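You operate a simulated robot arm through the tools that you are given. There is no shell and no other tool.

You run a simulated robot arm. Do the job below in one go: nothing can be reset, and whatever is moved stays where it is left.

JOB
Clamp the short carbon shaft by its grip in the air clamp at 2 bar.
Fine: turn the bench air down before you clamp; leave it clamped, red valve open.

The check looks at the end state, three seconds after you hand in, the way a careful person would. Anything else that was tipped, shoved, dropped, spilled or broken makes it a failure.

ROBOT AND FRAMES
A 7-joint arm with a two-finger parallel gripper, fixed in place. Base frame: the origin is at the foot of the arm, x ahead of it, y to its left, z up. Readings come in mm, rad, newtons and seconds.
Its first joint turns from -2.897 to 2.897 rad. Payload 4.4 kg.
The TCP is the grasp point between the finger pads, 23 mm short of the fingertips. In the tool frame z runs along the fingers and y along their closing line. The gripper opens to 94 mm. The fingers are 38 mm wide and 10 mm thick; the gripper's body (54 by 96 mm) begins 39 mm behind the TCP.
Orientation is that of the tool frame in the base frame, as a unit quaternion [w, x, y, z]. With the fingers straight down and closing along the base's y, the tool's x points along the base's -x, its y along +y and its z along -z.

CONTROLS
- The arm moves only by the tool nudge_tool. Its argument "targets" is a list of rows, each a list of 7 numbers: the finger opening in mm, from 0 to 94, then the shift along the tool's x, y, z in mm, then the turn, a rotation vector about the tool's x, y, z in rad. In form: [[jaw, tx, ty, tz, rx, ry, rz], ...]. A call has 1 to 20 rows; each row is the pose to reach, as a shift and turn from the pose commanded when the call began, along the tool's axes at that moment. Each row takes 0.2 s and may step no farther than 50 mm and 0.15 rad from the row before; otherwise, or with a gripper value out of range, the whole call is refused. A pose out of reach is approached as far as the arm can. The call stops where the force on the tool passes 40 N (or 10 N more than at its start, if that is more) or the arm is blocked; 0.2 s more then pass. The fingers move at their own pace (about 108 mm/s each) and stop on an object; they squeeze with about 38 N. The grip force told is the motor's: it shows also when the fingers shut on nothing. Time passes only in rows, and 0.2 s behind the last, so rows that repeat a pose let the fingers close. It gives the time, the measured TCP pose, the force on the tool (base axes), the opening and the grip force at its end, in the units of the frame above (readings bear some noise), with the torque about the TCP (base axes, N m) and any sound that the robot's microphone picked up, and new pictures: "pictures" is both (left out), scene, wrist or none.
- Cameras (640 x 400 px; columns grow to the right, rows downward): "scene" is fixed at [222.6, -499.8, 1504.1]; the picture's right is [0.77, -0.64, 0.00], its down [-0.24, -0.28, -0.93] and it looks along [0.60, 0.71, -0.37] (base axes); focal length 282 px, centre (320, 200). "wrist" rides on the gripper at [86, 16, -74] in the tool frame; the picture's right is [-0.18, 0.98, 0.00], its down [-0.58, -0.11, -0.81] and it looks along [-0.79, -0.15, 0.59] (tool axes); focal length 243 px, centre (320, 200). There is no depth. A picture from a camera that has moved, and an enlarged one, comes with that camera's place and axes in the base frame and with its lens.
- close_up(camera, box): a new picture of the part [left, top, right, bottom] of that camera's present view, enlarged. The clock stands still meanwhile.
- close_job(): hands the job in; it is judged then, once.

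Places have to be worked out from the pictures, the camera data and where the tool is seen. Open the gripper and draw the arm clear of the work before you hand the job in, unless the task says otherwise.

The tools are called after ">>>" as name(argument=value, ...) on one line, values as JSON. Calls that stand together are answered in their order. nudge_tool: Moves the arm, as the interface text tells. Its arguments: {"type":"object","properties":{"targets":{"type":"array"},"pictures":{"type":"string","enum":["both","scene","wrist","none"]}},"required":["targets"]} The other tools are called the same way: close_up (camera, box) takes an enlarged picture of a part of a camera's view; close_job () hands the job in.

At the start:

```text
t: 0.0
tool_pos: [512.3, 47.6, 1461.9]
ee_rot: [0.0, 0.0, 1.0, -0.001]
ft_force: [1.0, -0.5, -1.4]
moment: [0.01, 0.03, 0.01]
opening: 94.2
grip_force: 0.0
```

scene: 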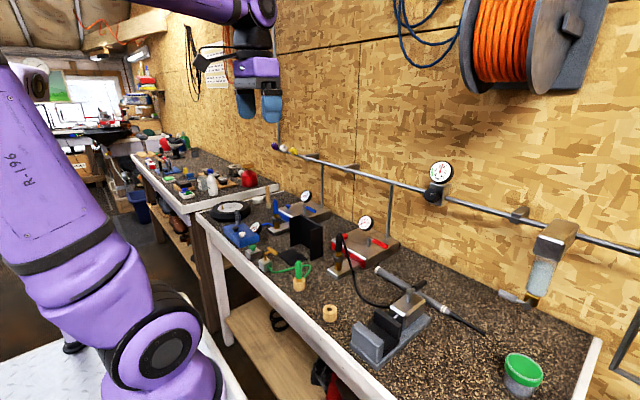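
wrist: 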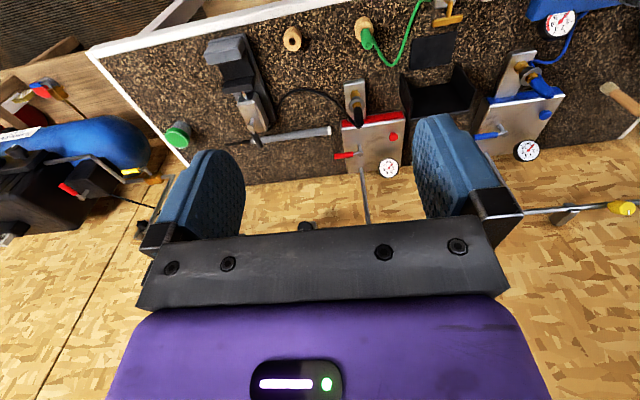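

I start by looking closely at the bench in both cameras to identify the clamp, valves, gauges, regulator and shafts.

>>> close_up(camera="scene", box=[320, 200, 480, 300])

>>> close_up(camera="scene", box=[340, 260, 560, 400])

>>> close_up(camera="scene", box=[400, 150, 480, 210])

>>> close_up(camera="scene", box=[200, 180, 340, 290])

>>> close_up(camera="wrist", box=[180, 20, 420, 190])

>>> close_up(camera="wrist", box=[340, 0, 640, 190])

```text
4.00 times, centred on (400, 250) of scene
camera zoom: at [222.6, -499.8, 1504.1], right [0.77, -0.64, 0.0], down [-0.24, -0.28, -0.93], along [0.6, 0.71, -0.37], focal length 1130 px, centre (0, 0)
```

zoom: 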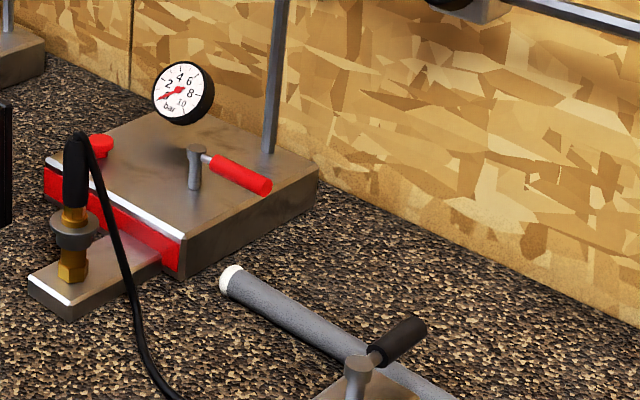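

```text
2.86 times, centred on (450, 330) of scene
camera zoom: at [222.6, -499.8, 1504.1], right [0.77, -0.64, 0.0], down [-0.24, -0.28, -0.93], along [0.6, 0.71, -0.37], focal length 807 px, centre (-51, -171)
```

zoom: 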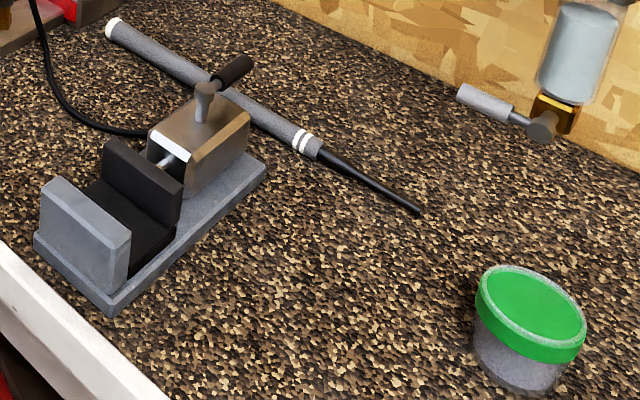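

```text
6.67 times, centred on (440, 180) of scene
camera zoom: at [222.6, -499.8, 1504.1], right [0.77, -0.64, 0.0], down [-0.24, -0.28, -0.93], along [0.6, 0.71, -0.37], focal length 1882 px, centre (-480, 333)
```

zoom: 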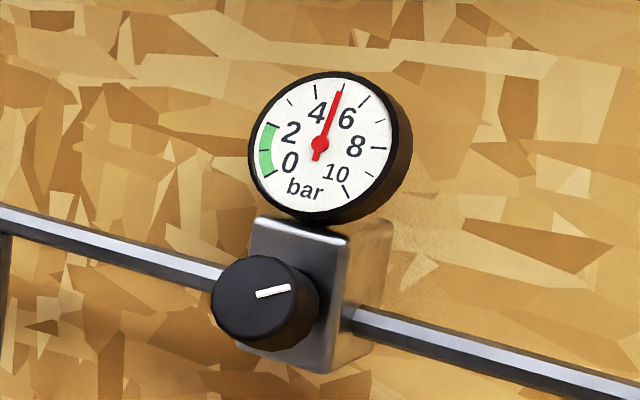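

```text
3.64 times, centred on (270, 235) of scene
camera zoom: at [222.6, -499.8, 1504.1], right [0.77, -0.64, 0.0], down [-0.24, -0.28, -0.93], along [0.6, 0.71, -0.37], focal length 1027 px, centre (502, 73)
```

zoom: 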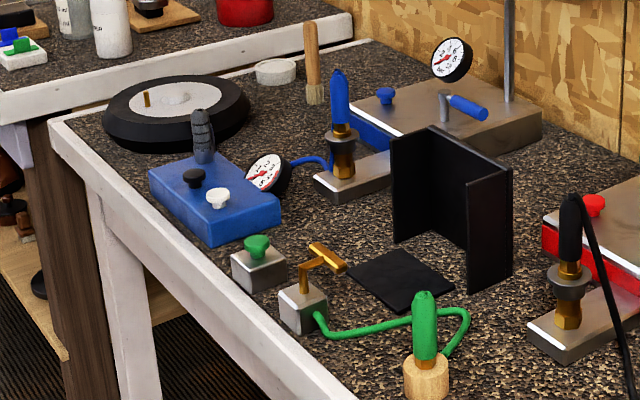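

```text
2.35 times, centred on (300, 105) of wrist
camera zoom: at [425.9, 62.3, 1536.7], right [0.18, 0.98, 0.0], down [0.58, -0.11, 0.81], along [0.79, -0.15, -0.59], focal length 571 px, centre (367, 424)
```

zoom: 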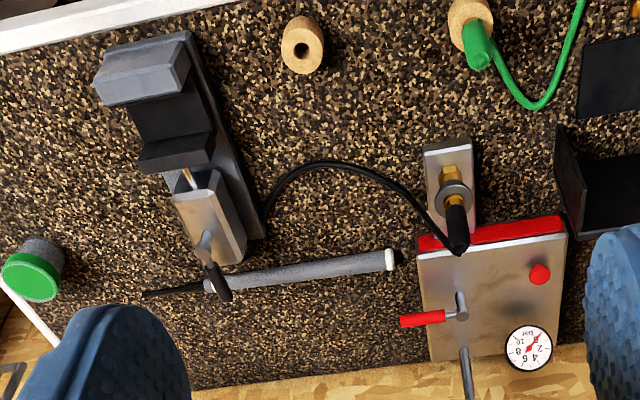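

```text
2.11 times, centred on (490, 95) of wrist
camera zoom: at [425.9, 62.3, 1536.7], right [0.18, 0.98, 0.0], down [0.58, -0.11, 0.81], along [0.79, -0.15, -0.59], focal length 511 px, centre (-38, 421)
```

zoom: 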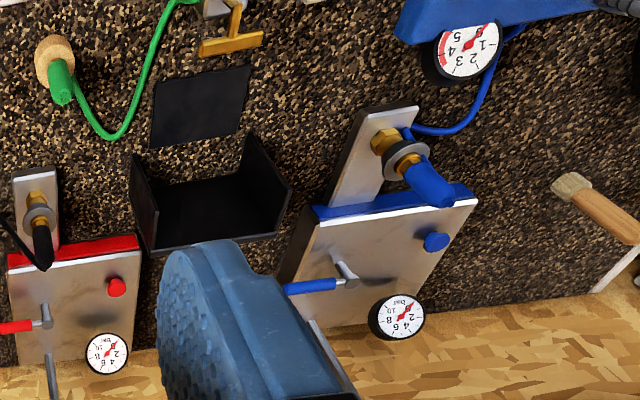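

The wall is ahead (+x), the bench runs along y. The regulator gauge shows about 5 bar; red gauge looks to be at 0. I zoom in further on details.

>>> close_up(camera="scene", box=[425, 155, 457, 210])

>>> close_up(camera="scene", box=[345, 205, 405, 245])

>>> close_up(camera="scene", box=[345, 260, 445, 370])

>>> close_up(camera="scene", box=[320, 225, 380, 310])

>>> close_up(camera="wrist", box=[200, 30, 290, 150])

>>> close_up(camera="wrist", box=[330, 75, 420, 185])

>>> close_up(camera="scene", box=[440, 170, 640, 320])

```text
7.27 times, centred on (441, 182) of scene
camera zoom: at [222.6, -499.8, 1504.1], right [0.77, -0.64, 0.0], down [-0.24, -0.28, -0.93], along [0.6, 0.71, -0.37], focal length 2054 px, centre (-560, 327)
```

zoom: 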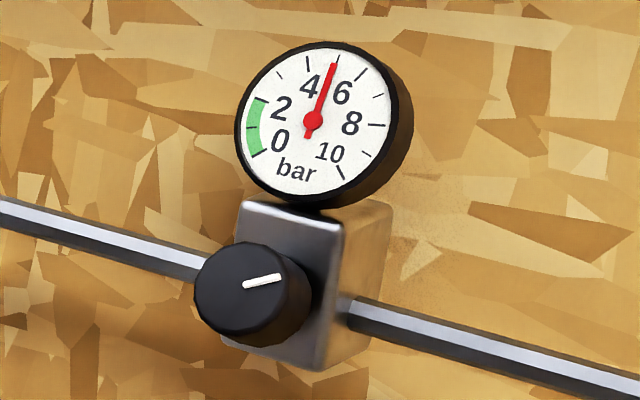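

```text
10.00 times, centred on (375, 225) of scene
camera zoom: at [222.6, -499.8, 1504.1], right [0.77, -0.64, 0.0], down [-0.24, -0.28, -0.93], along [0.6, 0.71, -0.37], focal length 2824 px, centre (-230, -50)
```

zoom: 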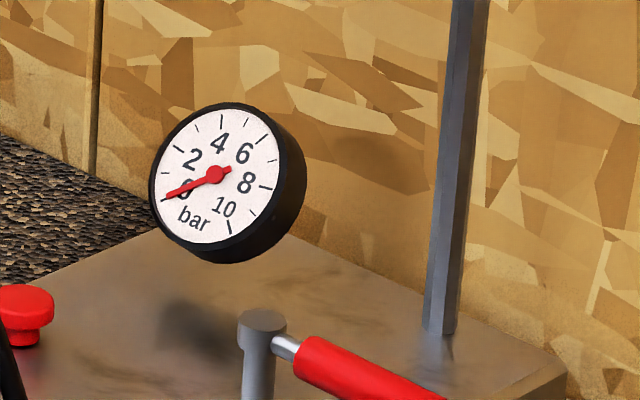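

```text
3.64 times, centred on (395, 315) of scene
camera zoom: at [222.6, -499.8, 1504.1], right [0.77, -0.64, 0.0], down [-0.24, -0.28, -0.93], along [0.6, 0.71, -0.37], focal length 1027 px, centre (47, -218)
```

zoom: 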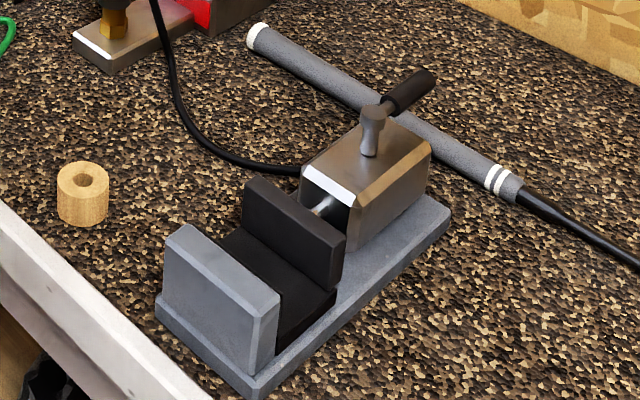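

```text
4.71 times, centred on (350, 268) of scene
camera zoom: at [222.6, -499.8, 1504.1], right [0.77, -0.64, 0.0], down [-0.24, -0.28, -0.93], along [0.6, 0.71, -0.37], focal length 1329 px, centre (179, -118)
```

zoom: 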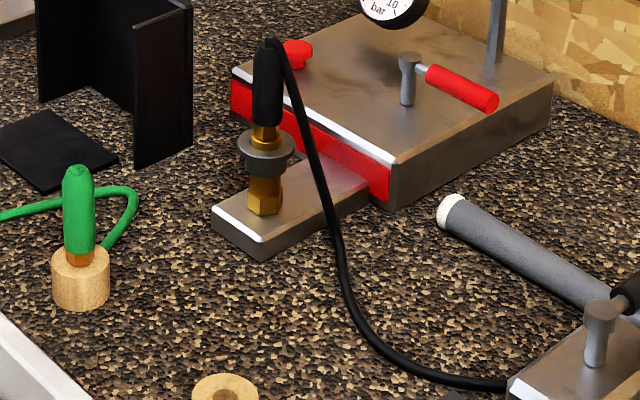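

```text
3.33 times, centred on (245, 90) of wrist
camera zoom: at [425.9, 62.3, 1536.7], right [0.18, 0.98, 0.0], down [0.58, -0.11, 0.81], along [0.79, -0.15, -0.59], focal length 809 px, centre (570, 567)
```

zoom: 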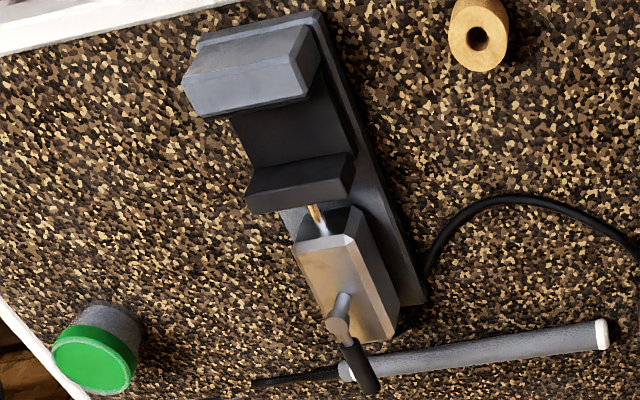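

```text
3.64 times, centred on (375, 130) of wrist
camera zoom: at [425.9, 62.3, 1536.7], right [0.18, 0.98, 0.0], down [0.58, -0.11, 0.81], along [0.79, -0.15, -0.59], focal length 882 px, centre (120, 454)
```

zoom: 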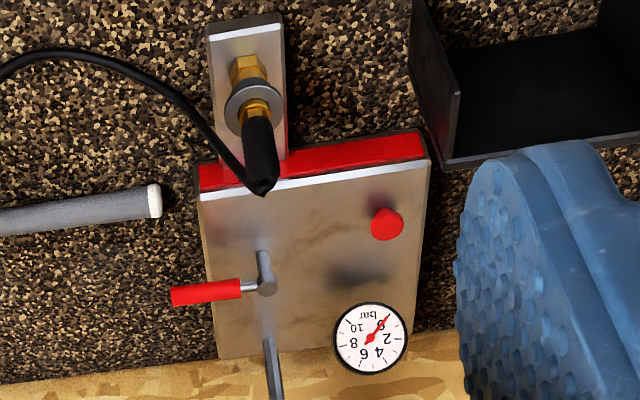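

```text
2.67 times, centred on (540, 245) of scene
camera zoom: at [222.6, -499.8, 1504.1], right [0.77, -0.64, 0.0], down [-0.24, -0.28, -0.93], along [0.6, 0.71, -0.37], focal length 753 px, centre (-267, 80)
```

zoom: 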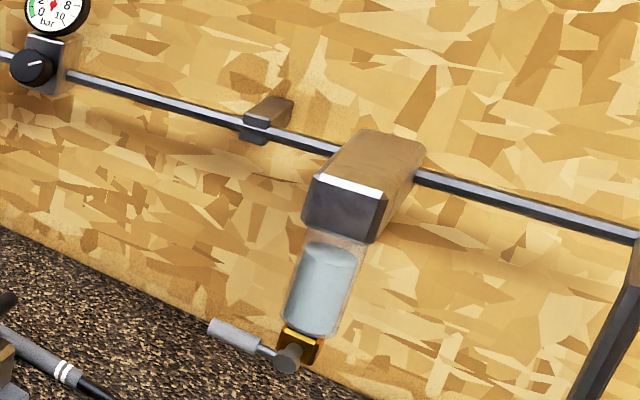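

The red gauge reads 0 with the red lever across its pipe (closed); the wall regulator reads ~5 bar and its knob is at roughly (1040, -85, 1185). I bring the tool to horizontal (pointing +x at the wall) in front of the regulator, staying about 200 mm off.

>>> nudge_tool(targets=[[94, -24, -11, 22, 0, -0.131, 0], [94, -48, -22, 44, 0, -0.262, 0], [94, -72, -33, 66, 0, -0.393, 0], [94, -96, -44, 88, 0, -0.524, 0], [94, -120, -55, 110, 0, -0.655, 0], [94, -144, -66, 132, 0, -0.785, 0], [94, -168, -77, 154, 0, -0.916, 0], [94, -192, -88, 176, 0, -1.047, 0], [94, -216, -99, 198, 0, -1.178, 0], [94, -240, -110, 220, 0, -1.309, 0], [94, -264, -121, 242, 0, -1.44, 0], [94, -288, -132, 264, 0, -1.571, 0]], pictures="both")

```text
t: 2.6
tool_pos: [800.4, -84.7, 1198.8]
ee_rot: [0.708, 0.0, 0.706, 0.0]
ft_force: [-1.0, 0.3, 0.3]
moment: [-0.01, 0.08, -0.03]
opening: 94.0
grip_force: 0.1
camera wrist: at [726.0, -69.6, 1112.2], right [0.0, 0.98, 0.18], down [-0.81, -0.11, 0.58], along [0.59, -0.15, 0.79], focal length 243 px, centre (320, 200)
```

scene: 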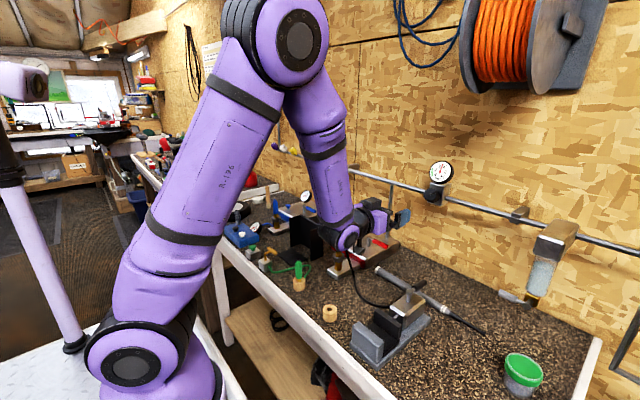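
wrist: 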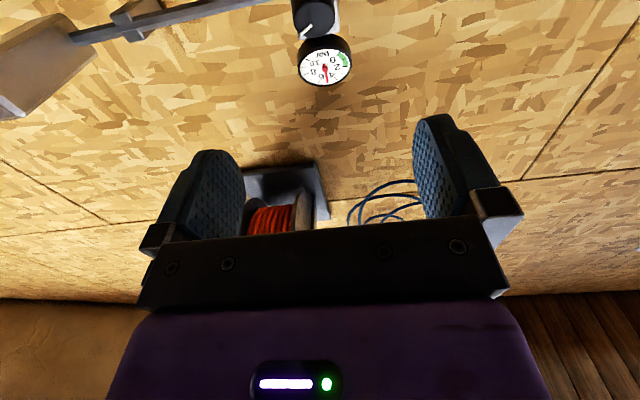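

The tool reached the horizontal pose. The knob and gauge are visible at the top of the wrist image; I enlarge that to triangulate the knob.

>>> close_up(camera="wrist", box=[270, 0, 390, 90])

>>> close_up(camera="scene", box=[350, 150, 470, 240])

```text
4.44 times, centred on (330, 45) of wrist
camera zoom: at [726.0, -69.6, 1112.2], right [0.0, 0.98, 0.18], down [-0.81, -0.11, 0.58], along [0.59, -0.15, 0.79], focal length 1078 px, centre (276, 889)
```

zoom: 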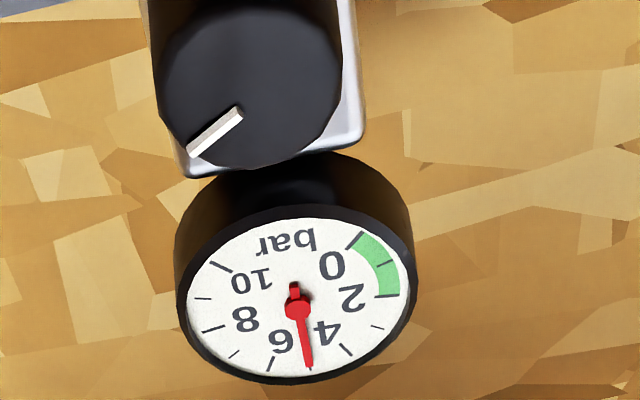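

```text
4.44 times, centred on (410, 195) of scene
camera zoom: at [222.6, -499.8, 1504.1], right [0.77, -0.64, 0.0], down [-0.24, -0.28, -0.93], along [0.6, 0.71, -0.37], focal length 1255 px, centre (-80, 222)
```

zoom: 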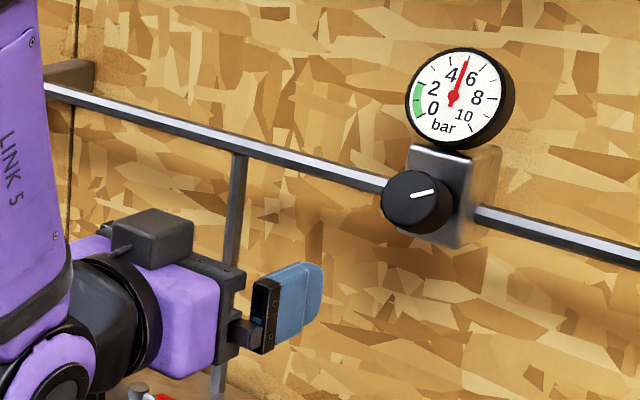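

>>> close_up(camera="scene", box=[422, 180, 452, 210])

>>> close_up(camera="wrist", box=[290, 0, 350, 40])

```text
13.33 times, centred on (437, 195) of scene
camera zoom: at [222.6, -499.8, 1504.1], right [0.77, -0.64, 0.0], down [-0.24, -0.28, -0.93], along [0.6, 0.71, -0.37], focal length 3765 px, centre (-1240, 267)
```

zoom: 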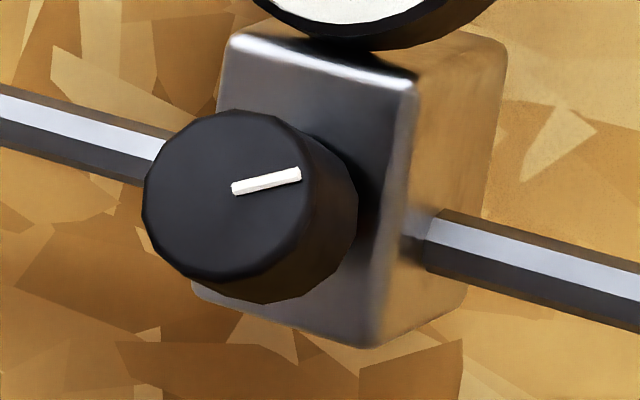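

```text
10.00 times, centred on (320, 20) of wrist
camera zoom: at [726.0, -69.6, 1112.2], right [0.0, 0.98, 0.18], down [-0.81, -0.11, 0.58], along [0.59, -0.15, 0.79], focal length 2426 px, centre (320, 2000)
```

zoom: 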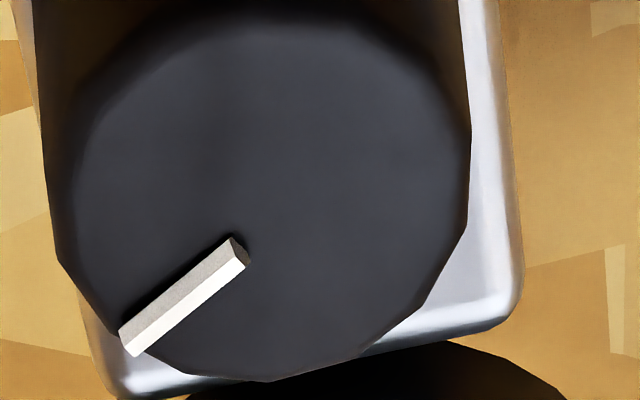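

Knob face triangulates to about (1009, -94, 1196), diameter ~42 mm, depth ~21 mm; gauge face sits further back at x≈1050. I advance to TCP x≈955, centred on the knob.

>>> nudge_tool(targets=[[94, 1, -3, 40, 0, 0, 0], [94, 2, -6, 80, 0, 0, 0], [94, 3, -9, 120, 0, 0, 0], [94, 3, -9.5, 155, 0, 0, 0]], pictures="both")

```text
t: 3.6
tool_pos: [952.4, -94.2, 1196.4]
ee_rot: [0.707, -0.001, 0.707, 0.0]
ft_force: [-0.2, 0.2, 0.3]
moment: [-0.02, 0.06, 0.04]
opening: 94.0
grip_force: 0.0
camera wrist: at [878.4, -79.1, 1109.6], right [0.0, 0.98, 0.18], down [-0.81, -0.11, 0.58], along [0.59, -0.15, 0.79], focal length 243 px, centre (320, 200)
```

scene: 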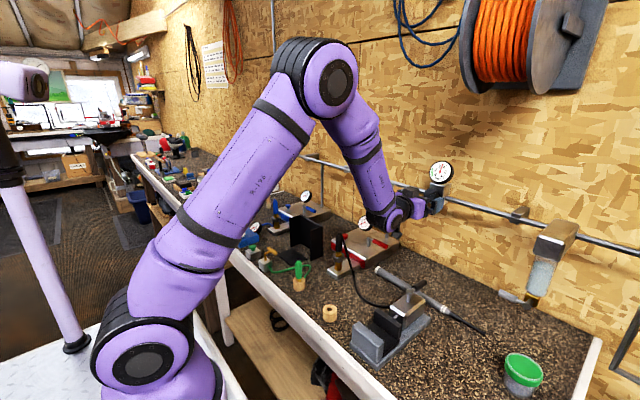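
wrist: 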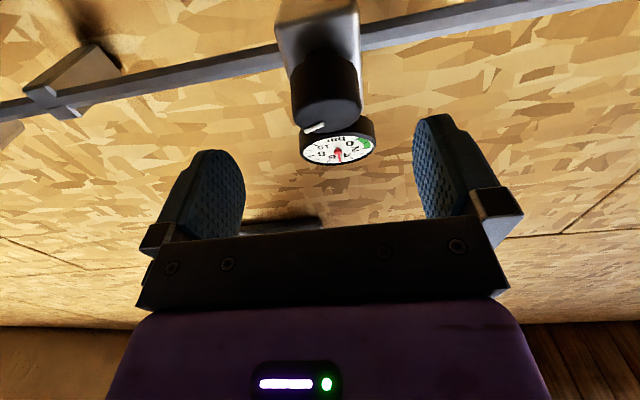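

The knob is centred between the fingers. I advance 49 mm so the fingertips wrap the knob (tips at x≈1024, short of the housing), then close.

>>> nudge_tool(targets=[[94, 0.5, 2, 25, 0, 0, 0], [94, 0.5, 2, 49, 0, 0, 0], [94, 0.5, 2, 49, 0, 0, 0], [40, 0.5, 2, 49, 0, 0, 0], [40, 0.5, 2, 49, 0, 0, 0], [30, 0.5, 2, 49, 0, 0, 0]], pictures="both")

```text
t: 5.0
tool_pos: [1003.2, -90.9, 1194.6]
ee_rot: [0.707, 0.0, 0.707, -0.001]
ft_force: [2.6, 7.1, 0.6]
moment: [0.05, -0.03, 0.19]
opening: 41.4
grip_force: 44.5
camera wrist: at [928.4, -75.1, 1107.8], right [0.0, 0.98, 0.18], down [-0.81, -0.11, 0.58], along [0.59, -0.15, 0.79], focal length 243 px, centre (320, 200)
```

scene: 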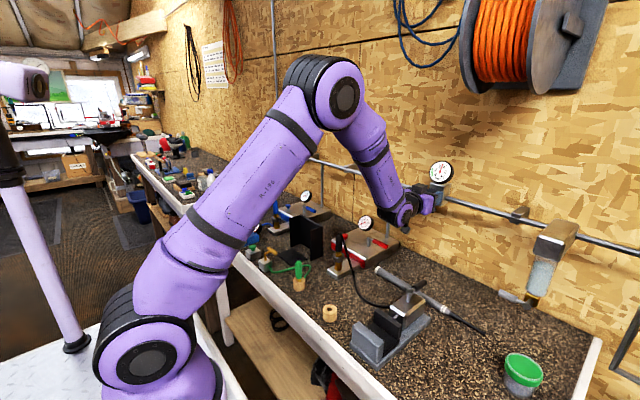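
wrist: 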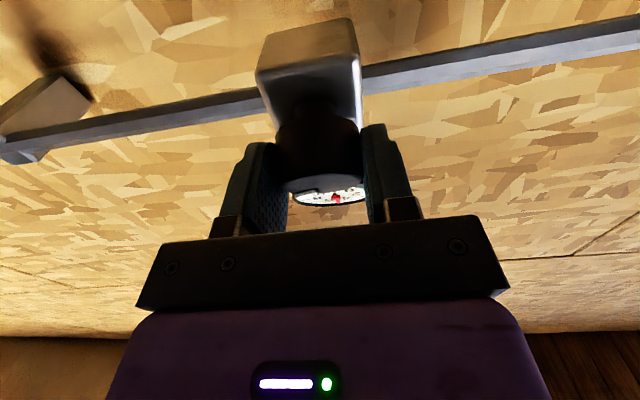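

The fingers hold the knob (41.4 mm). I turn it counter-clockwise by 0.3 rad and read the gauge.

>>> nudge_tool(targets=[[30, 0, 1, 0, 0, 0, -0.1], [30, 0, 1, 0, 0, 0, -0.2], [30, 0, 1, 0, 0, 0, -0.3], [30, 0, 1, 0, 0, 0, -0.3]], pictures="none")

>>> close_up(camera="scene", box=[415, 155, 465, 215])

```text
t: 6.0
tool_pos: [1003.6, -88.1, 1194.6]
ee_rot: [0.699, -0.106, 0.699, -0.106]
ft_force: [-22.9, 17.4, -2.2]
moment: [0.79, 0.13, 1.71]
opening: 43.9
grip_force: 45.1
```

```text
6.67 times, centred on (440, 185) of scene
camera zoom: at [222.6, -499.8, 1504.1], right [0.77, -0.64, 0.0], down [-0.24, -0.28, -0.93], along [0.6, 0.71, -0.37], focal length 1882 px, centre (-480, 300)
```

zoom: 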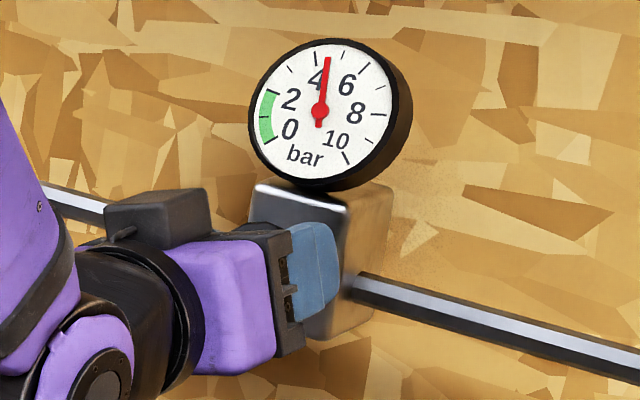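

The needle dropped from about 5.1 to about 4.6, so counter-clockwise is down. There's some side load though, so I check the wrist view to see how the knob sits in the fingers.

>>> close_up(camera="wrist", box=[200, 60, 460, 260])

>>> close_up(camera="scene", box=[420, 175, 460, 210])

```text
2.00 times, centred on (330, 160) of wrist
camera zoom: at [927.7, -100.3, 1107.6], right [0.0, 0.99, -0.12], down [-0.81, 0.07, 0.59], along [0.59, 0.1, 0.8], focal length 485 px, centre (300, 280)
```

zoom: 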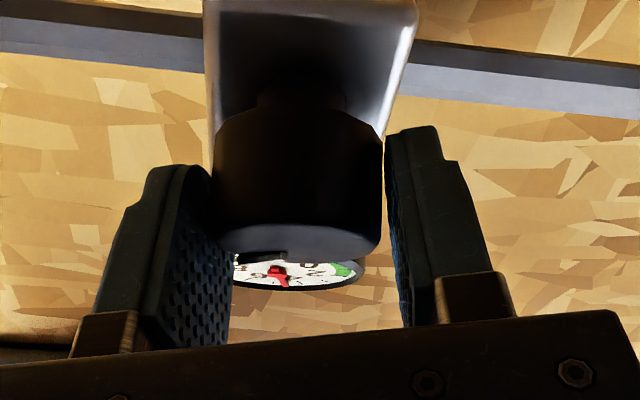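

```text
11.43 times, centred on (440, 192) of scene
camera zoom: at [222.6, -499.8, 1504.1], right [0.77, -0.64, 0.0], down [-0.24, -0.28, -0.93], along [0.6, 0.71, -0.37], focal length 3227 px, centre (-1051, 286)
```

zoom: 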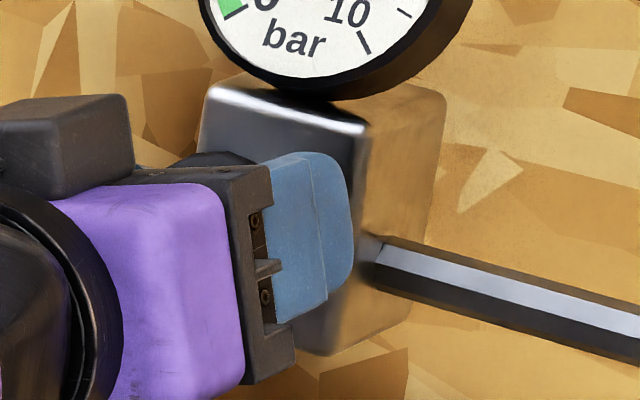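

I release the knob and back off a little, returning the tool roll, to re-measure the knob's true centre from the wrist camera before turning further.

>>> nudge_tool(targets=[[94, 0, 0, 0, 0, 0, 0], [94, 0, 0, 0, 0, 0, 0], [94, 0, 0, -20, 0, 0, 0.1], [94, 0, 0, -50, 0, 0, 0.2], [94, 0, 0, -90, 0, 0, 0.3], [94, 0, 0, -90, 0, 0, 0.3]], pictures="wrist")

>>> close_up(camera="wrist", box=[260, 0, 400, 120])

>>> close_up(camera="scene", box=[415, 155, 465, 215])

```text
t: 7.4
tool_pos: [914.9, -90.2, 1195.4]
ee_rot: [0.707, 0.0, 0.707, 0.0]
ft_force: [-0.3, -1.1, -0.2]
moment: [0.01, -0.02, -0.01]
opening: 94.1
grip_force: 0.1
camera wrist: at [839.6, -75.2, 1107.8], right [0.0, 0.98, 0.18], down [-0.81, -0.11, 0.58], along [0.59, -0.15, 0.79], focal length 243 px, centre (320, 200)
```

wrist: 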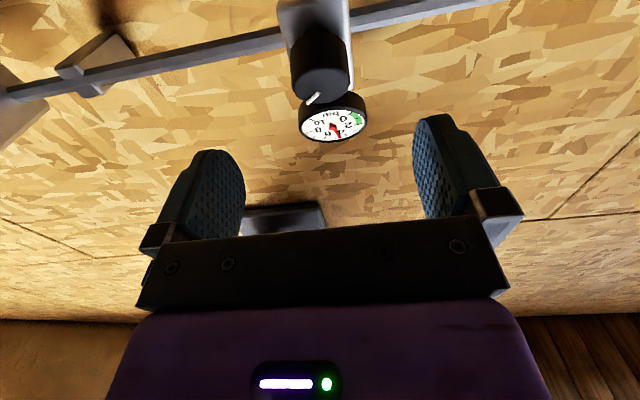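

```text
3.33 times, centred on (330, 60) of wrist
camera zoom: at [839.6, -75.2, 1107.8], right [0.0, 0.98, 0.18], down [-0.81, -0.11, 0.58], along [0.59, -0.15, 0.79], focal length 809 px, centre (287, 667)
```

zoom: 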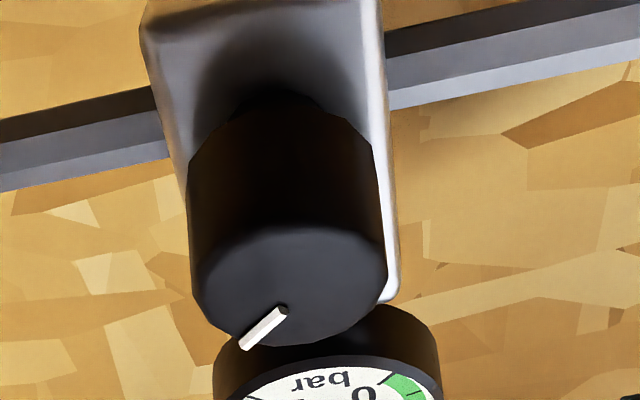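

```text
6.67 times, centred on (440, 185) of scene
camera zoom: at [222.6, -499.8, 1504.1], right [0.77, -0.64, 0.0], down [-0.24, -0.28, -0.93], along [0.6, 0.71, -0.37], focal length 1882 px, centre (-480, 300)
```

zoom: 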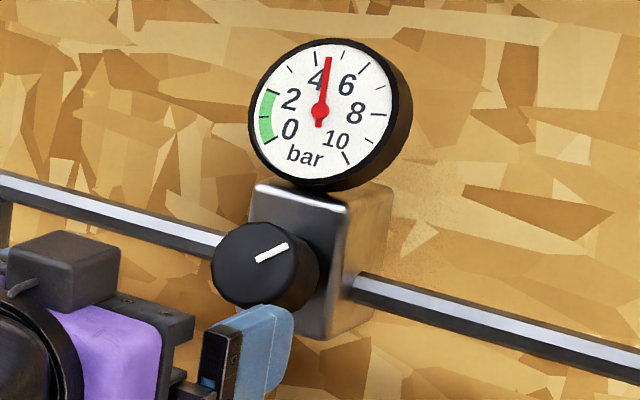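

Key finding: both the knob and gauge faces are tilted upward about 25° (the knob's ellipse and its base offset in both cameras agree), which explains the load. I pitch the tool down 25° to align with the knob's axis, at a 60 mm standoff along it.

>>> nudge_tool(targets=[[94, -10, 0, 0, 0, 0.11, 0], [94, -20, -1, 10, 0, 0.22, 0], [94, -29, -1, 25, 0, 0.33, 0], [94, -29, -1, 38, 0, 0.436, 0], [94, -29, -1, 38, 0, 0.436, 0]], pictures="both")

>>> close_up(camera="wrist", box=[260, 60, 400, 180])

```text
t: 8.6
tool_pos: [951.9, -92.1, 1222.4]
ee_rot: [0.536, -0.001, 0.844, 0.0]
ft_force: [-0.3, 0.9, 0.2]
moment: [0.01, 0.0, -0.02]
opening: 93.9
grip_force: 0.1
camera wrist: at [848.5, -77.1, 1176.0], right [0.08, 0.98, 0.17], down [-0.48, -0.11, 0.87], along [0.87, -0.15, 0.47], focal length 243 px, centre (320, 200)
```

scene: 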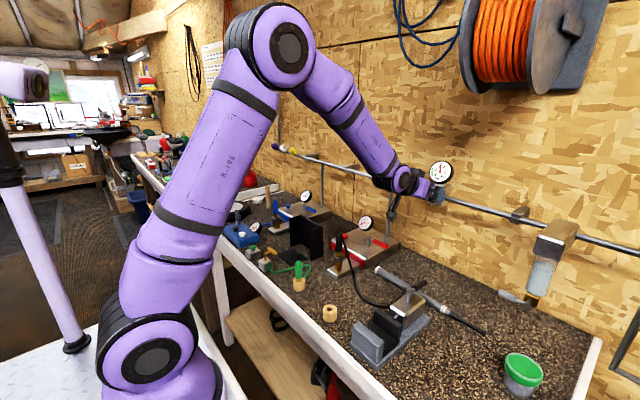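
wrist: 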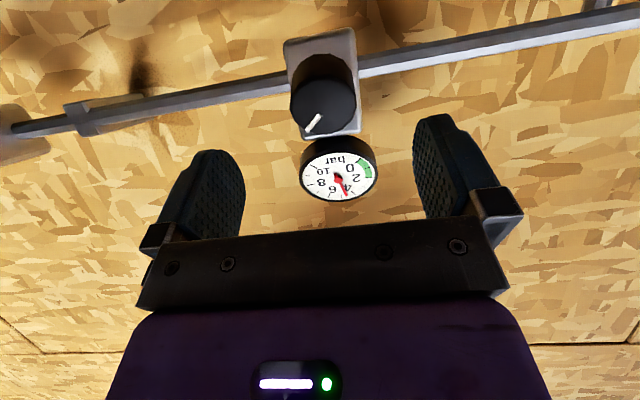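

```text
3.33 times, centred on (330, 120) of wrist
camera zoom: at [848.5, -77.1, 1176.0], right [0.08, 0.98, 0.17], down [-0.48, -0.11, 0.87], along [0.87, -0.15, 0.47], focal length 809 px, centre (287, 467)
```

zoom: 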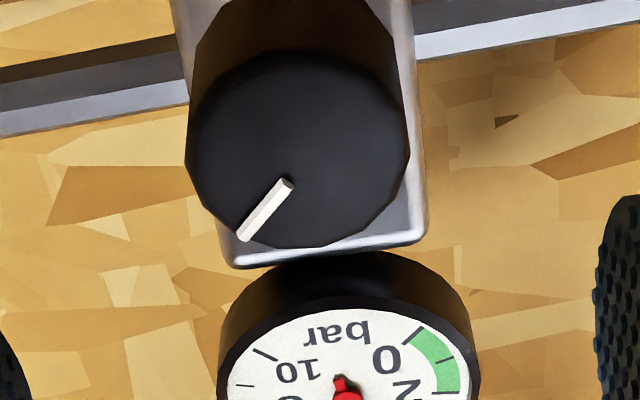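

>>> close_up(camera="wrist", box=[290, 130, 390, 210])

>>> close_up(camera="wrist", box=[275, 20, 375, 145])

```text
5.00 times, centred on (340, 170) of wrist
camera zoom: at [848.5, -77.1, 1176.0], right [0.08, 0.98, 0.17], down [-0.48, -0.11, 0.87], along [0.87, -0.15, 0.47], focal length 1213 px, centre (220, 350)
```

zoom: 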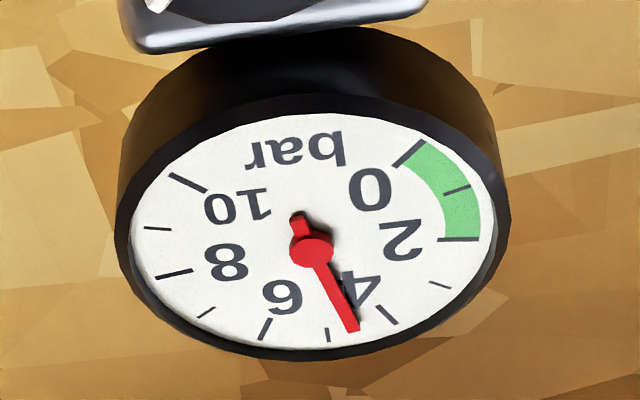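

```text
3.20 times, centred on (325, 82) of wrist
camera zoom: at [848.5, -77.1, 1176.0], right [0.08, 0.98, 0.17], down [-0.48, -0.11, 0.87], along [0.87, -0.15, 0.47], focal length 776 px, centre (304, 576)
```

zoom: 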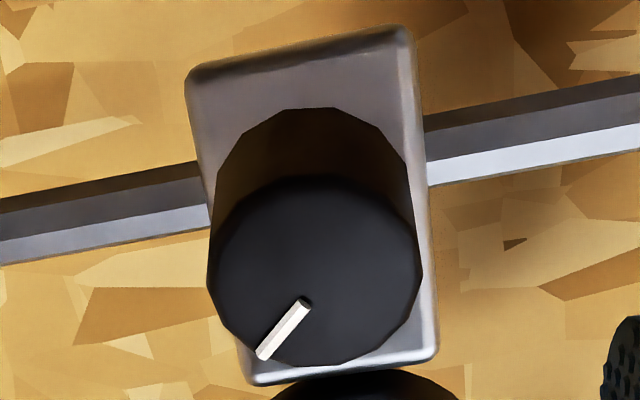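

Gauge ≈4.4 bar; knob centre ≈(1008, -91, 1198), axis tilt ≈25°, and the tool is aligned with it. I pre-roll the tool +0.5 rad clockwise with a 62 mm opening, then advance along the axis and grip.

>>> nudge_tool(targets=[[62, -1.3, 1, 0, 0, 0, 0.13], [62, -1.3, 1, 0, 0, 0, 0.26], [62, -1.3, 1, 0, 0, 0, 0.39], [62, -1.3, 1, 0, 0, 0, 0.52], [62, -1.3, 1, 20, 0, 0, 0.52], [62, -1.3, 1, 40, 0, 0, 0.52], [62, -1.3, 1, 59, 0, 0, 0.52], [62, -1.3, 1, 59, 0, 0, 0.52]], pictures="wrist")

>>> close_up(camera="scene", box=[415, 155, 465, 215])

```text
t: 10.3
tool_pos: [1003.3, -91.4, 1202.4]
ee_rot: [0.52, 0.216, 0.815, 0.138]
ft_force: [-40.9, -0.9, 11.4]
moment: [0.28, -1.32, 0.95]
opening: 60.4
grip_force: 0.0
stopped in row 8: the force on the tool passed its limit at 52 N (the readings are from after the stop); the commanded pose is now the measured one
camera wrist: at [906.6, -35.6, 1173.4], right [0.27, 0.76, 0.59], down [-0.54, -0.38, 0.75], along [0.8, -0.52, 0.31], focal length 243 px, centre (320, 200)
```

wrist: 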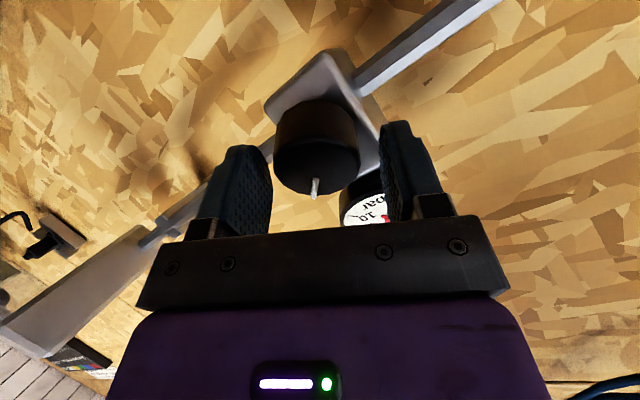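

```text
6.67 times, centred on (440, 185) of scene
camera zoom: at [222.6, -499.8, 1504.1], right [0.77, -0.64, 0.0], down [-0.24, -0.28, -0.93], along [0.6, 0.71, -0.37], focal length 1882 px, centre (-480, 300)
```

zoom: 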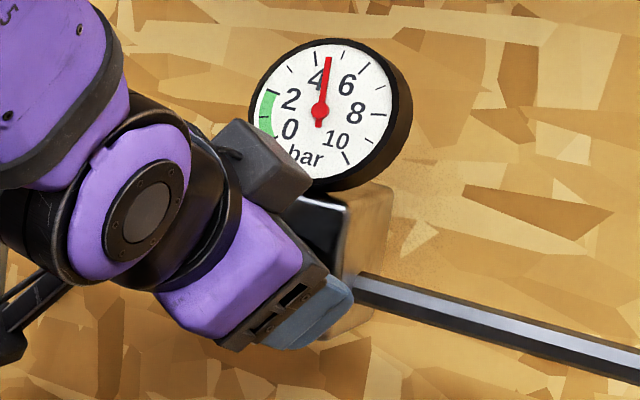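

The upper finger's corner touched the regulator housing (force now logged, small stop). I back off 4 mm along the axis to clear it, recentre, and then grip the knob with about 13 mm of overlap.

>>> nudge_tool(targets=[[62, 2, -0.9, -4.2, 0, 0, 0], [62, 2, -0.9, -4.2, 0, 0, 0], [34, 2, -0.9, -4.2, 0, 0, 0], [34, 2, -0.9, -4.2, 0, 0, 0], [34, 2, -0.9, -4.2, 0, 0, 0]], pictures="wrist")

```text
t: 11.5
tool_pos: [1002.4, -89.6, 1197.6]
ee_rot: [0.517, 0.217, 0.817, 0.137]
ft_force: [1.0, 4.3, -16.2]
moment: [0.02, 0.47, 0.0]
opening: 41.3
grip_force: 44.8
camera wrist: at [905.8, -34.1, 1169.0], right [0.28, 0.76, 0.59], down [-0.54, -0.38, 0.75], along [0.8, -0.52, 0.3], focal length 243 px, centre (320, 200)
```

wrist: 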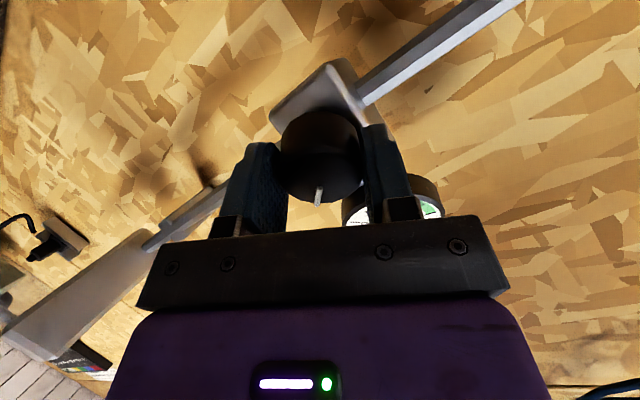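

The knob is gripped (41.3 mm). I relax the small offset and turn 0.4 rad counter-clockwise about the knob axis, then read the gauge.

>>> nudge_tool(targets=[[34, 2, 0, 0.5, 0, 0, -0.1], [34, 2, 0, 0.5, 0, 0, -0.2], [34, 2, 0, 0.5, 0, 0, -0.3], [34, 2, 0, 0.5, 0, 0, -0.4], [34, 2, 0, 0.5, 0, 0, -0.4]], pictures="none")

>>> close_up(camera="scene", box=[415, 155, 465, 215])

```text
t: 12.7
tool_pos: [1000.8, -90.4, 1198.4]
ee_rot: [0.536, 0.049, 0.842, 0.032]
ft_force: [15.4, 1.4, -13.3]
moment: [-0.01, 0.07, 0.02]
opening: 41.3
grip_force: 45.2
```

```text
6.67 times, centred on (440, 185) of scene
camera zoom: at [222.6, -499.8, 1504.1], right [0.77, -0.64, 0.0], down [-0.24, -0.28, -0.93], along [0.6, 0.71, -0.37], focal length 1882 px, centre (-480, 300)
```

zoom: 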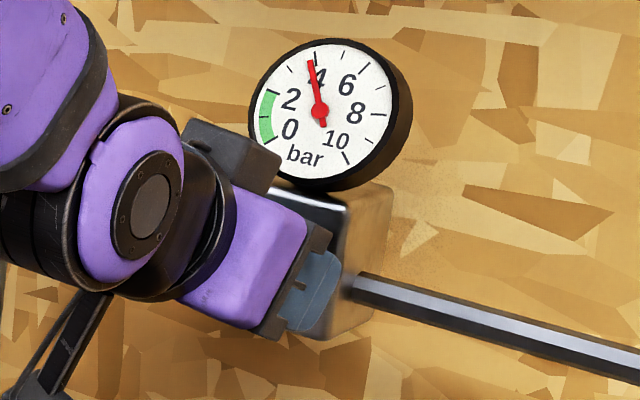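

Gauge now ≈3.9 bar (about 0.65 rad per bar) with clean moments. I continue turning another 0.65 rad.

>>> nudge_tool(targets=[[34, 0, 0, 1, 0, 0, -0.1], [34, 0, 0, 1, 0, 0, -0.2], [34, 0, 0, 1, 0, 0, -0.3], [34, 0, 0, 1, 0, 0, -0.4], [34, 0, 0, 1, 0, 0, -0.5], [34, 0, 0, 1, 0, 0, -0.6], [34, 0, 0, 1, 0, 0, -0.65], [34, 0, 0, 1, 0, 0, -0.65]], pictures="none")

>>> close_up(camera="scene", box=[415, 155, 465, 215])

```text
t: 14.5
tool_pos: [1002.4, -91.7, 1197.6]
ee_rot: [0.518, -0.223, 0.814, -0.14]
ft_force: [-3.6, -0.1, -8.0]
moment: [0.06, 0.3, 0.14]
opening: 41.2
grip_force: 44.9
```

```text
6.67 times, centred on (440, 185) of scene
camera zoom: at [222.6, -499.8, 1504.1], right [0.77, -0.64, 0.0], down [-0.24, -0.28, -0.93], along [0.6, 0.71, -0.37], focal length 1882 px, centre (-480, 300)
```

zoom: 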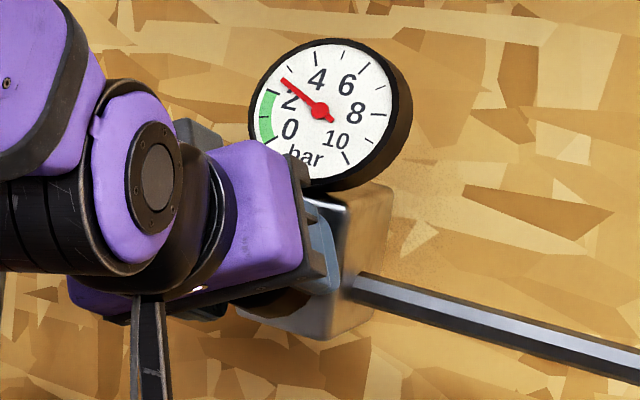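

Gauge is now ≈2.55 bar. To avoid the finger corner reaching the housing, I release slightly, back off 12 mm, roll back to level, and look before regripping.

>>> nudge_tool(targets=[[48, 0, 0, 0, 0, 0, 0], [48, 0, 0, -4, 0, 0, 0], [56, 0, 0, -12, 0, 0, 0.1], [60, 0, 0, -12, 0, 0, 0.22], [60, 0, 0, -12, 0, 0, 0.34], [60, 0, 0, -12, 0, 0, 0.46], [60, 0, 0, -12, 0, 0, 0.53], [60, 0, 0, -12, 0, 0, 0.53]], pictures="wrist")

>>> close_up(camera="scene", box=[425, 160, 455, 190])

>>> close_up(camera="wrist", box=[240, 60, 400, 220])

```text
t: 16.3
tool_pos: [990.2, -90.3, 1202.7]
ee_rot: [0.537, 0.0, 0.844, 0.0]
ft_force: [-0.1, 0.0, 0.5]
moment: [0.01, -0.04, 0.0]
opening: 59.7
grip_force: 0.0
camera wrist: at [886.0, -74.8, 1155.7], right [0.08, 0.98, 0.17], down [-0.48, -0.11, 0.87], along [0.87, -0.15, 0.47], focal length 243 px, centre (320, 200)
```

wrist: 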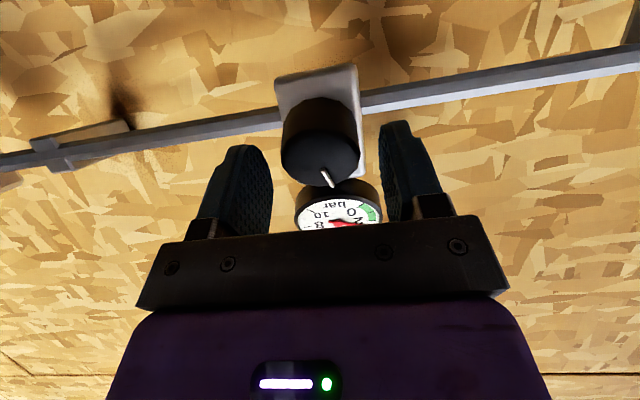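

```text
13.33 times, centred on (440, 175) of scene
camera zoom: at [222.6, -499.8, 1504.1], right [0.77, -0.64, 0.0], down [-0.24, -0.28, -0.93], along [0.6, 0.71, -0.37], focal length 3765 px, centre (-1280, 533)
```

zoom: 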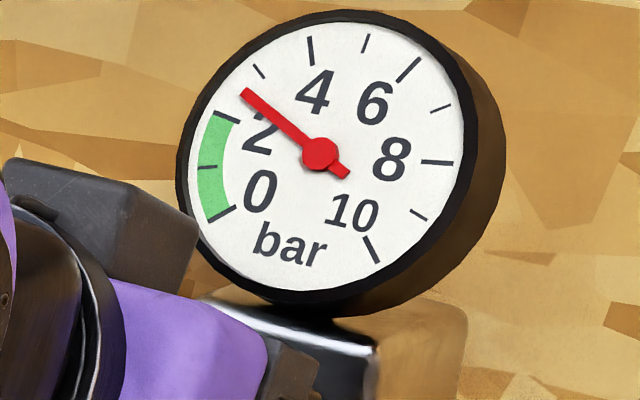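

```text
2.50 times, centred on (320, 140) of wrist
camera zoom: at [886.0, -74.8, 1155.7], right [0.08, 0.98, 0.17], down [-0.48, -0.11, 0.87], along [0.87, -0.15, 0.47], focal length 606 px, centre (320, 350)
```

zoom: 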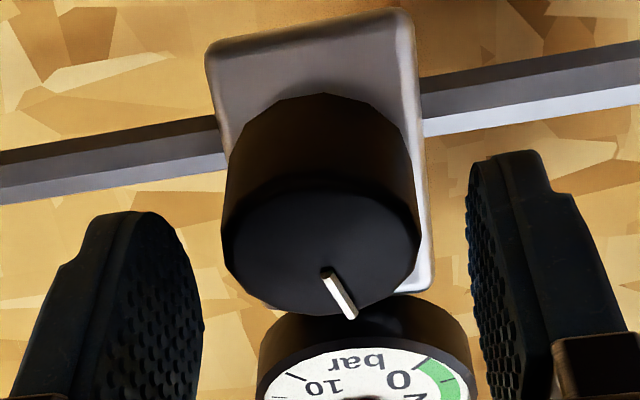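

Gauge reads ≈2.57 bar, about 0.6 bar to go (≈0.33 rad). I regrip with the tool level and turn 0.2 rad first, then read.

>>> nudge_tool(targets=[[60, -1, -0.5, 6, 0, 0, 0], [60, -1, -0.5, 11, 0, 0, 0], [34, -1, -0.5, 11, 0, 0, 0], [34, -1, -0.5, 11, 0, 0, 0], [34, -1, -0.5, 11, 0, 0, 0], [34, -1, -0.5, 11, 0, 0, -0.1], [34, -1, -0.5, 11, 0, 0, -0.2], [34, -1, -0.5, 11, 0, 0, -0.2]], pictures="none")

>>> close_up(camera="scene", box=[425, 160, 455, 190])

```text
t: 18.1
tool_pos: [1000.5, -89.5, 1200.1]
ee_rot: [0.534, -0.085, 0.839, -0.054]
ft_force: [-6.5, 3.8, 3.4]
moment: [0.03, -0.02, 0.1]
opening: 41.0
grip_force: 45.5
```

```text
13.33 times, centred on (440, 175) of scene
camera zoom: at [222.6, -499.8, 1504.1], right [0.77, -0.64, 0.0], down [-0.24, -0.28, -0.93], along [0.6, 0.71, -0.37], focal length 3765 px, centre (-1280, 533)
```

zoom: 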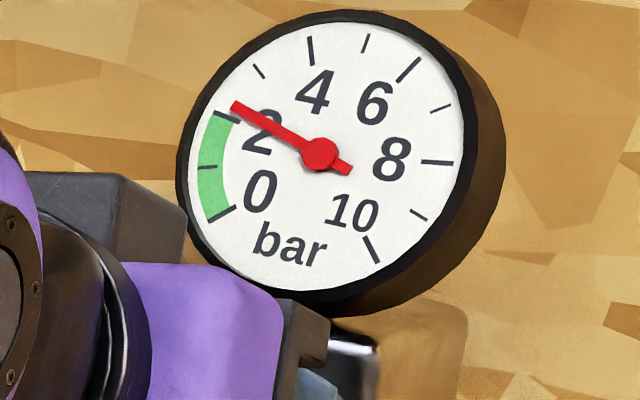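

Gauge ≈2.27 bar. I turn another 0.16 rad.

>>> nudge_tool(targets=[[34, 0, 0, 0, 0, 0, -0.08], [34, 0, 0, 0, 0, 0, -0.16], [34, 0, 0, 0, 0, 0, -0.16], [34, 0, 0, 0, 0, 0, -0.16]], pictures="none")

>>> close_up(camera="scene", box=[425, 160, 455, 190])

```text
t: 19.1
tool_pos: [1000.8, -90.4, 1199.6]
ee_rot: [0.528, -0.152, 0.83, -0.096]
ft_force: [-6.9, 3.4, 2.3]
moment: [0.08, 0.08, 0.09]
opening: 41.2
grip_force: 45.4
```

```text
13.33 times, centred on (440, 175) of scene
camera zoom: at [222.6, -499.8, 1504.1], right [0.77, -0.64, 0.0], down [-0.24, -0.28, -0.93], along [0.6, 0.71, -0.37], focal length 3765 px, centre (-1280, 533)
```

zoom: 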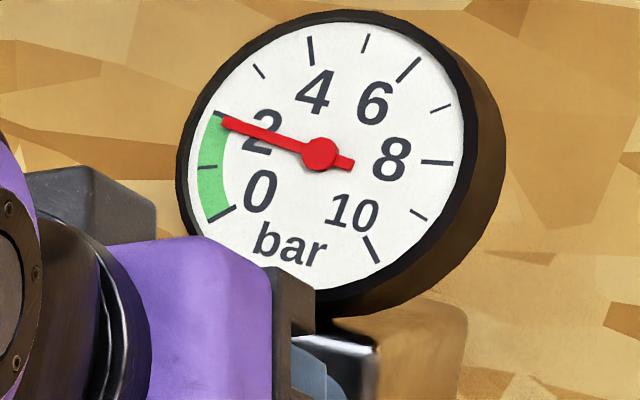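

Needle is right about at the 2 mark. I release and back off to read the gauge squarely from the wrist camera.

>>> nudge_tool(targets=[[48, 0, 0, 0, 0, 0, 0], [48, 0, 0, -4, 0, 0, 0], [58, 0, 0, -14, 0, 0, 0.1], [70, 0, 0, -34, 0, 0, 0.22], [80, -5, 0, -60, 0, 0, 0.36], [80, -10, 0, -80, 0, 0, 0.36], [80, -10, 0, -80, 0, 0, 0.36]], pictures="both")

>>> close_up(camera="wrist", box=[280, 100, 400, 200])

>>> close_up(camera="scene", box=[425, 160, 455, 190])

```text
t: 20.7
tool_pos: [932.0, -88.6, 1241.6]
ee_rot: [0.537, -0.001, 0.844, 0.001]
ft_force: [0.4, 0.7, 0.5]
moment: [-0.03, -0.01, -0.01]
opening: 79.9
grip_force: 0.1
camera wrist: at [828.0, -73.1, 1195.1], right [0.08, 0.98, 0.17], down [-0.48, -0.11, 0.87], along [0.87, -0.15, 0.47], focal length 243 px, centre (320, 200)
```

scene: 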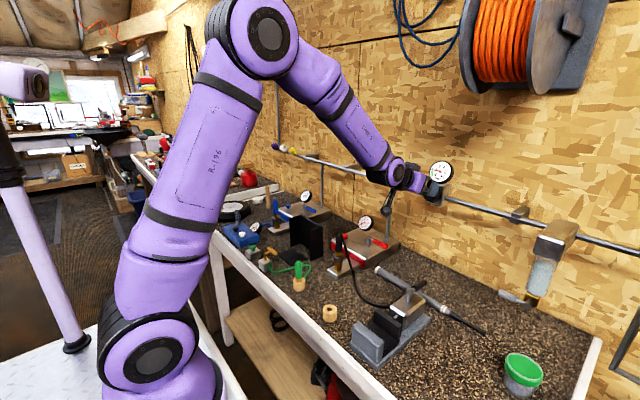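
wrist: 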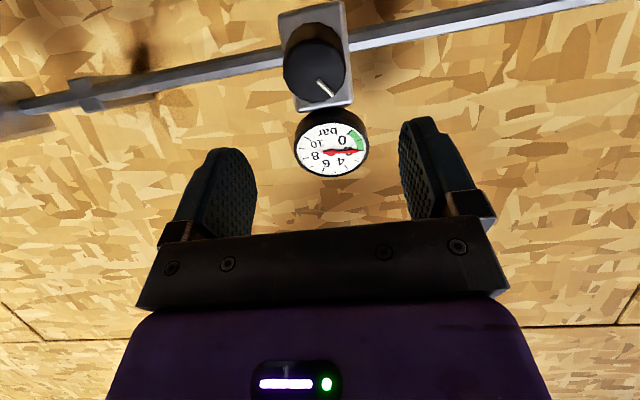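

```text
4.00 times, centred on (340, 150) of wrist
camera zoom: at [828.0, -73.1, 1195.1], right [0.08, 0.98, 0.17], down [-0.48, -0.11, 0.87], along [0.87, -0.15, 0.47], focal length 970 px, centre (240, 400)
```

zoom: 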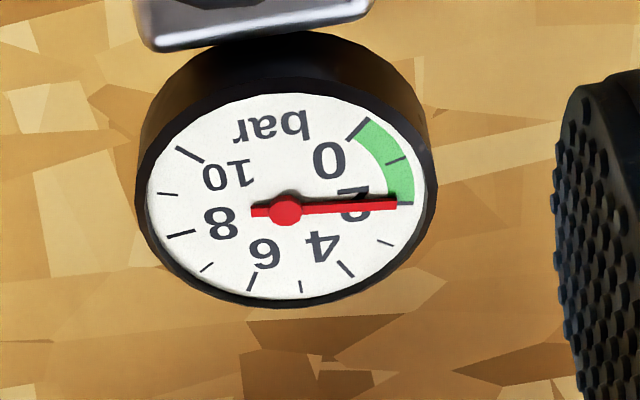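

```text
13.33 times, centred on (440, 175) of scene
camera zoom: at [222.6, -499.8, 1504.1], right [0.77, -0.64, 0.0], down [-0.24, -0.28, -0.93], along [0.6, 0.71, -0.37], focal length 3765 px, centre (-1280, 533)
```

zoom: 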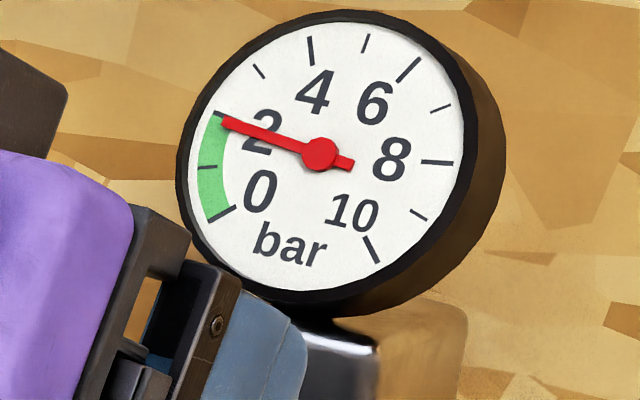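

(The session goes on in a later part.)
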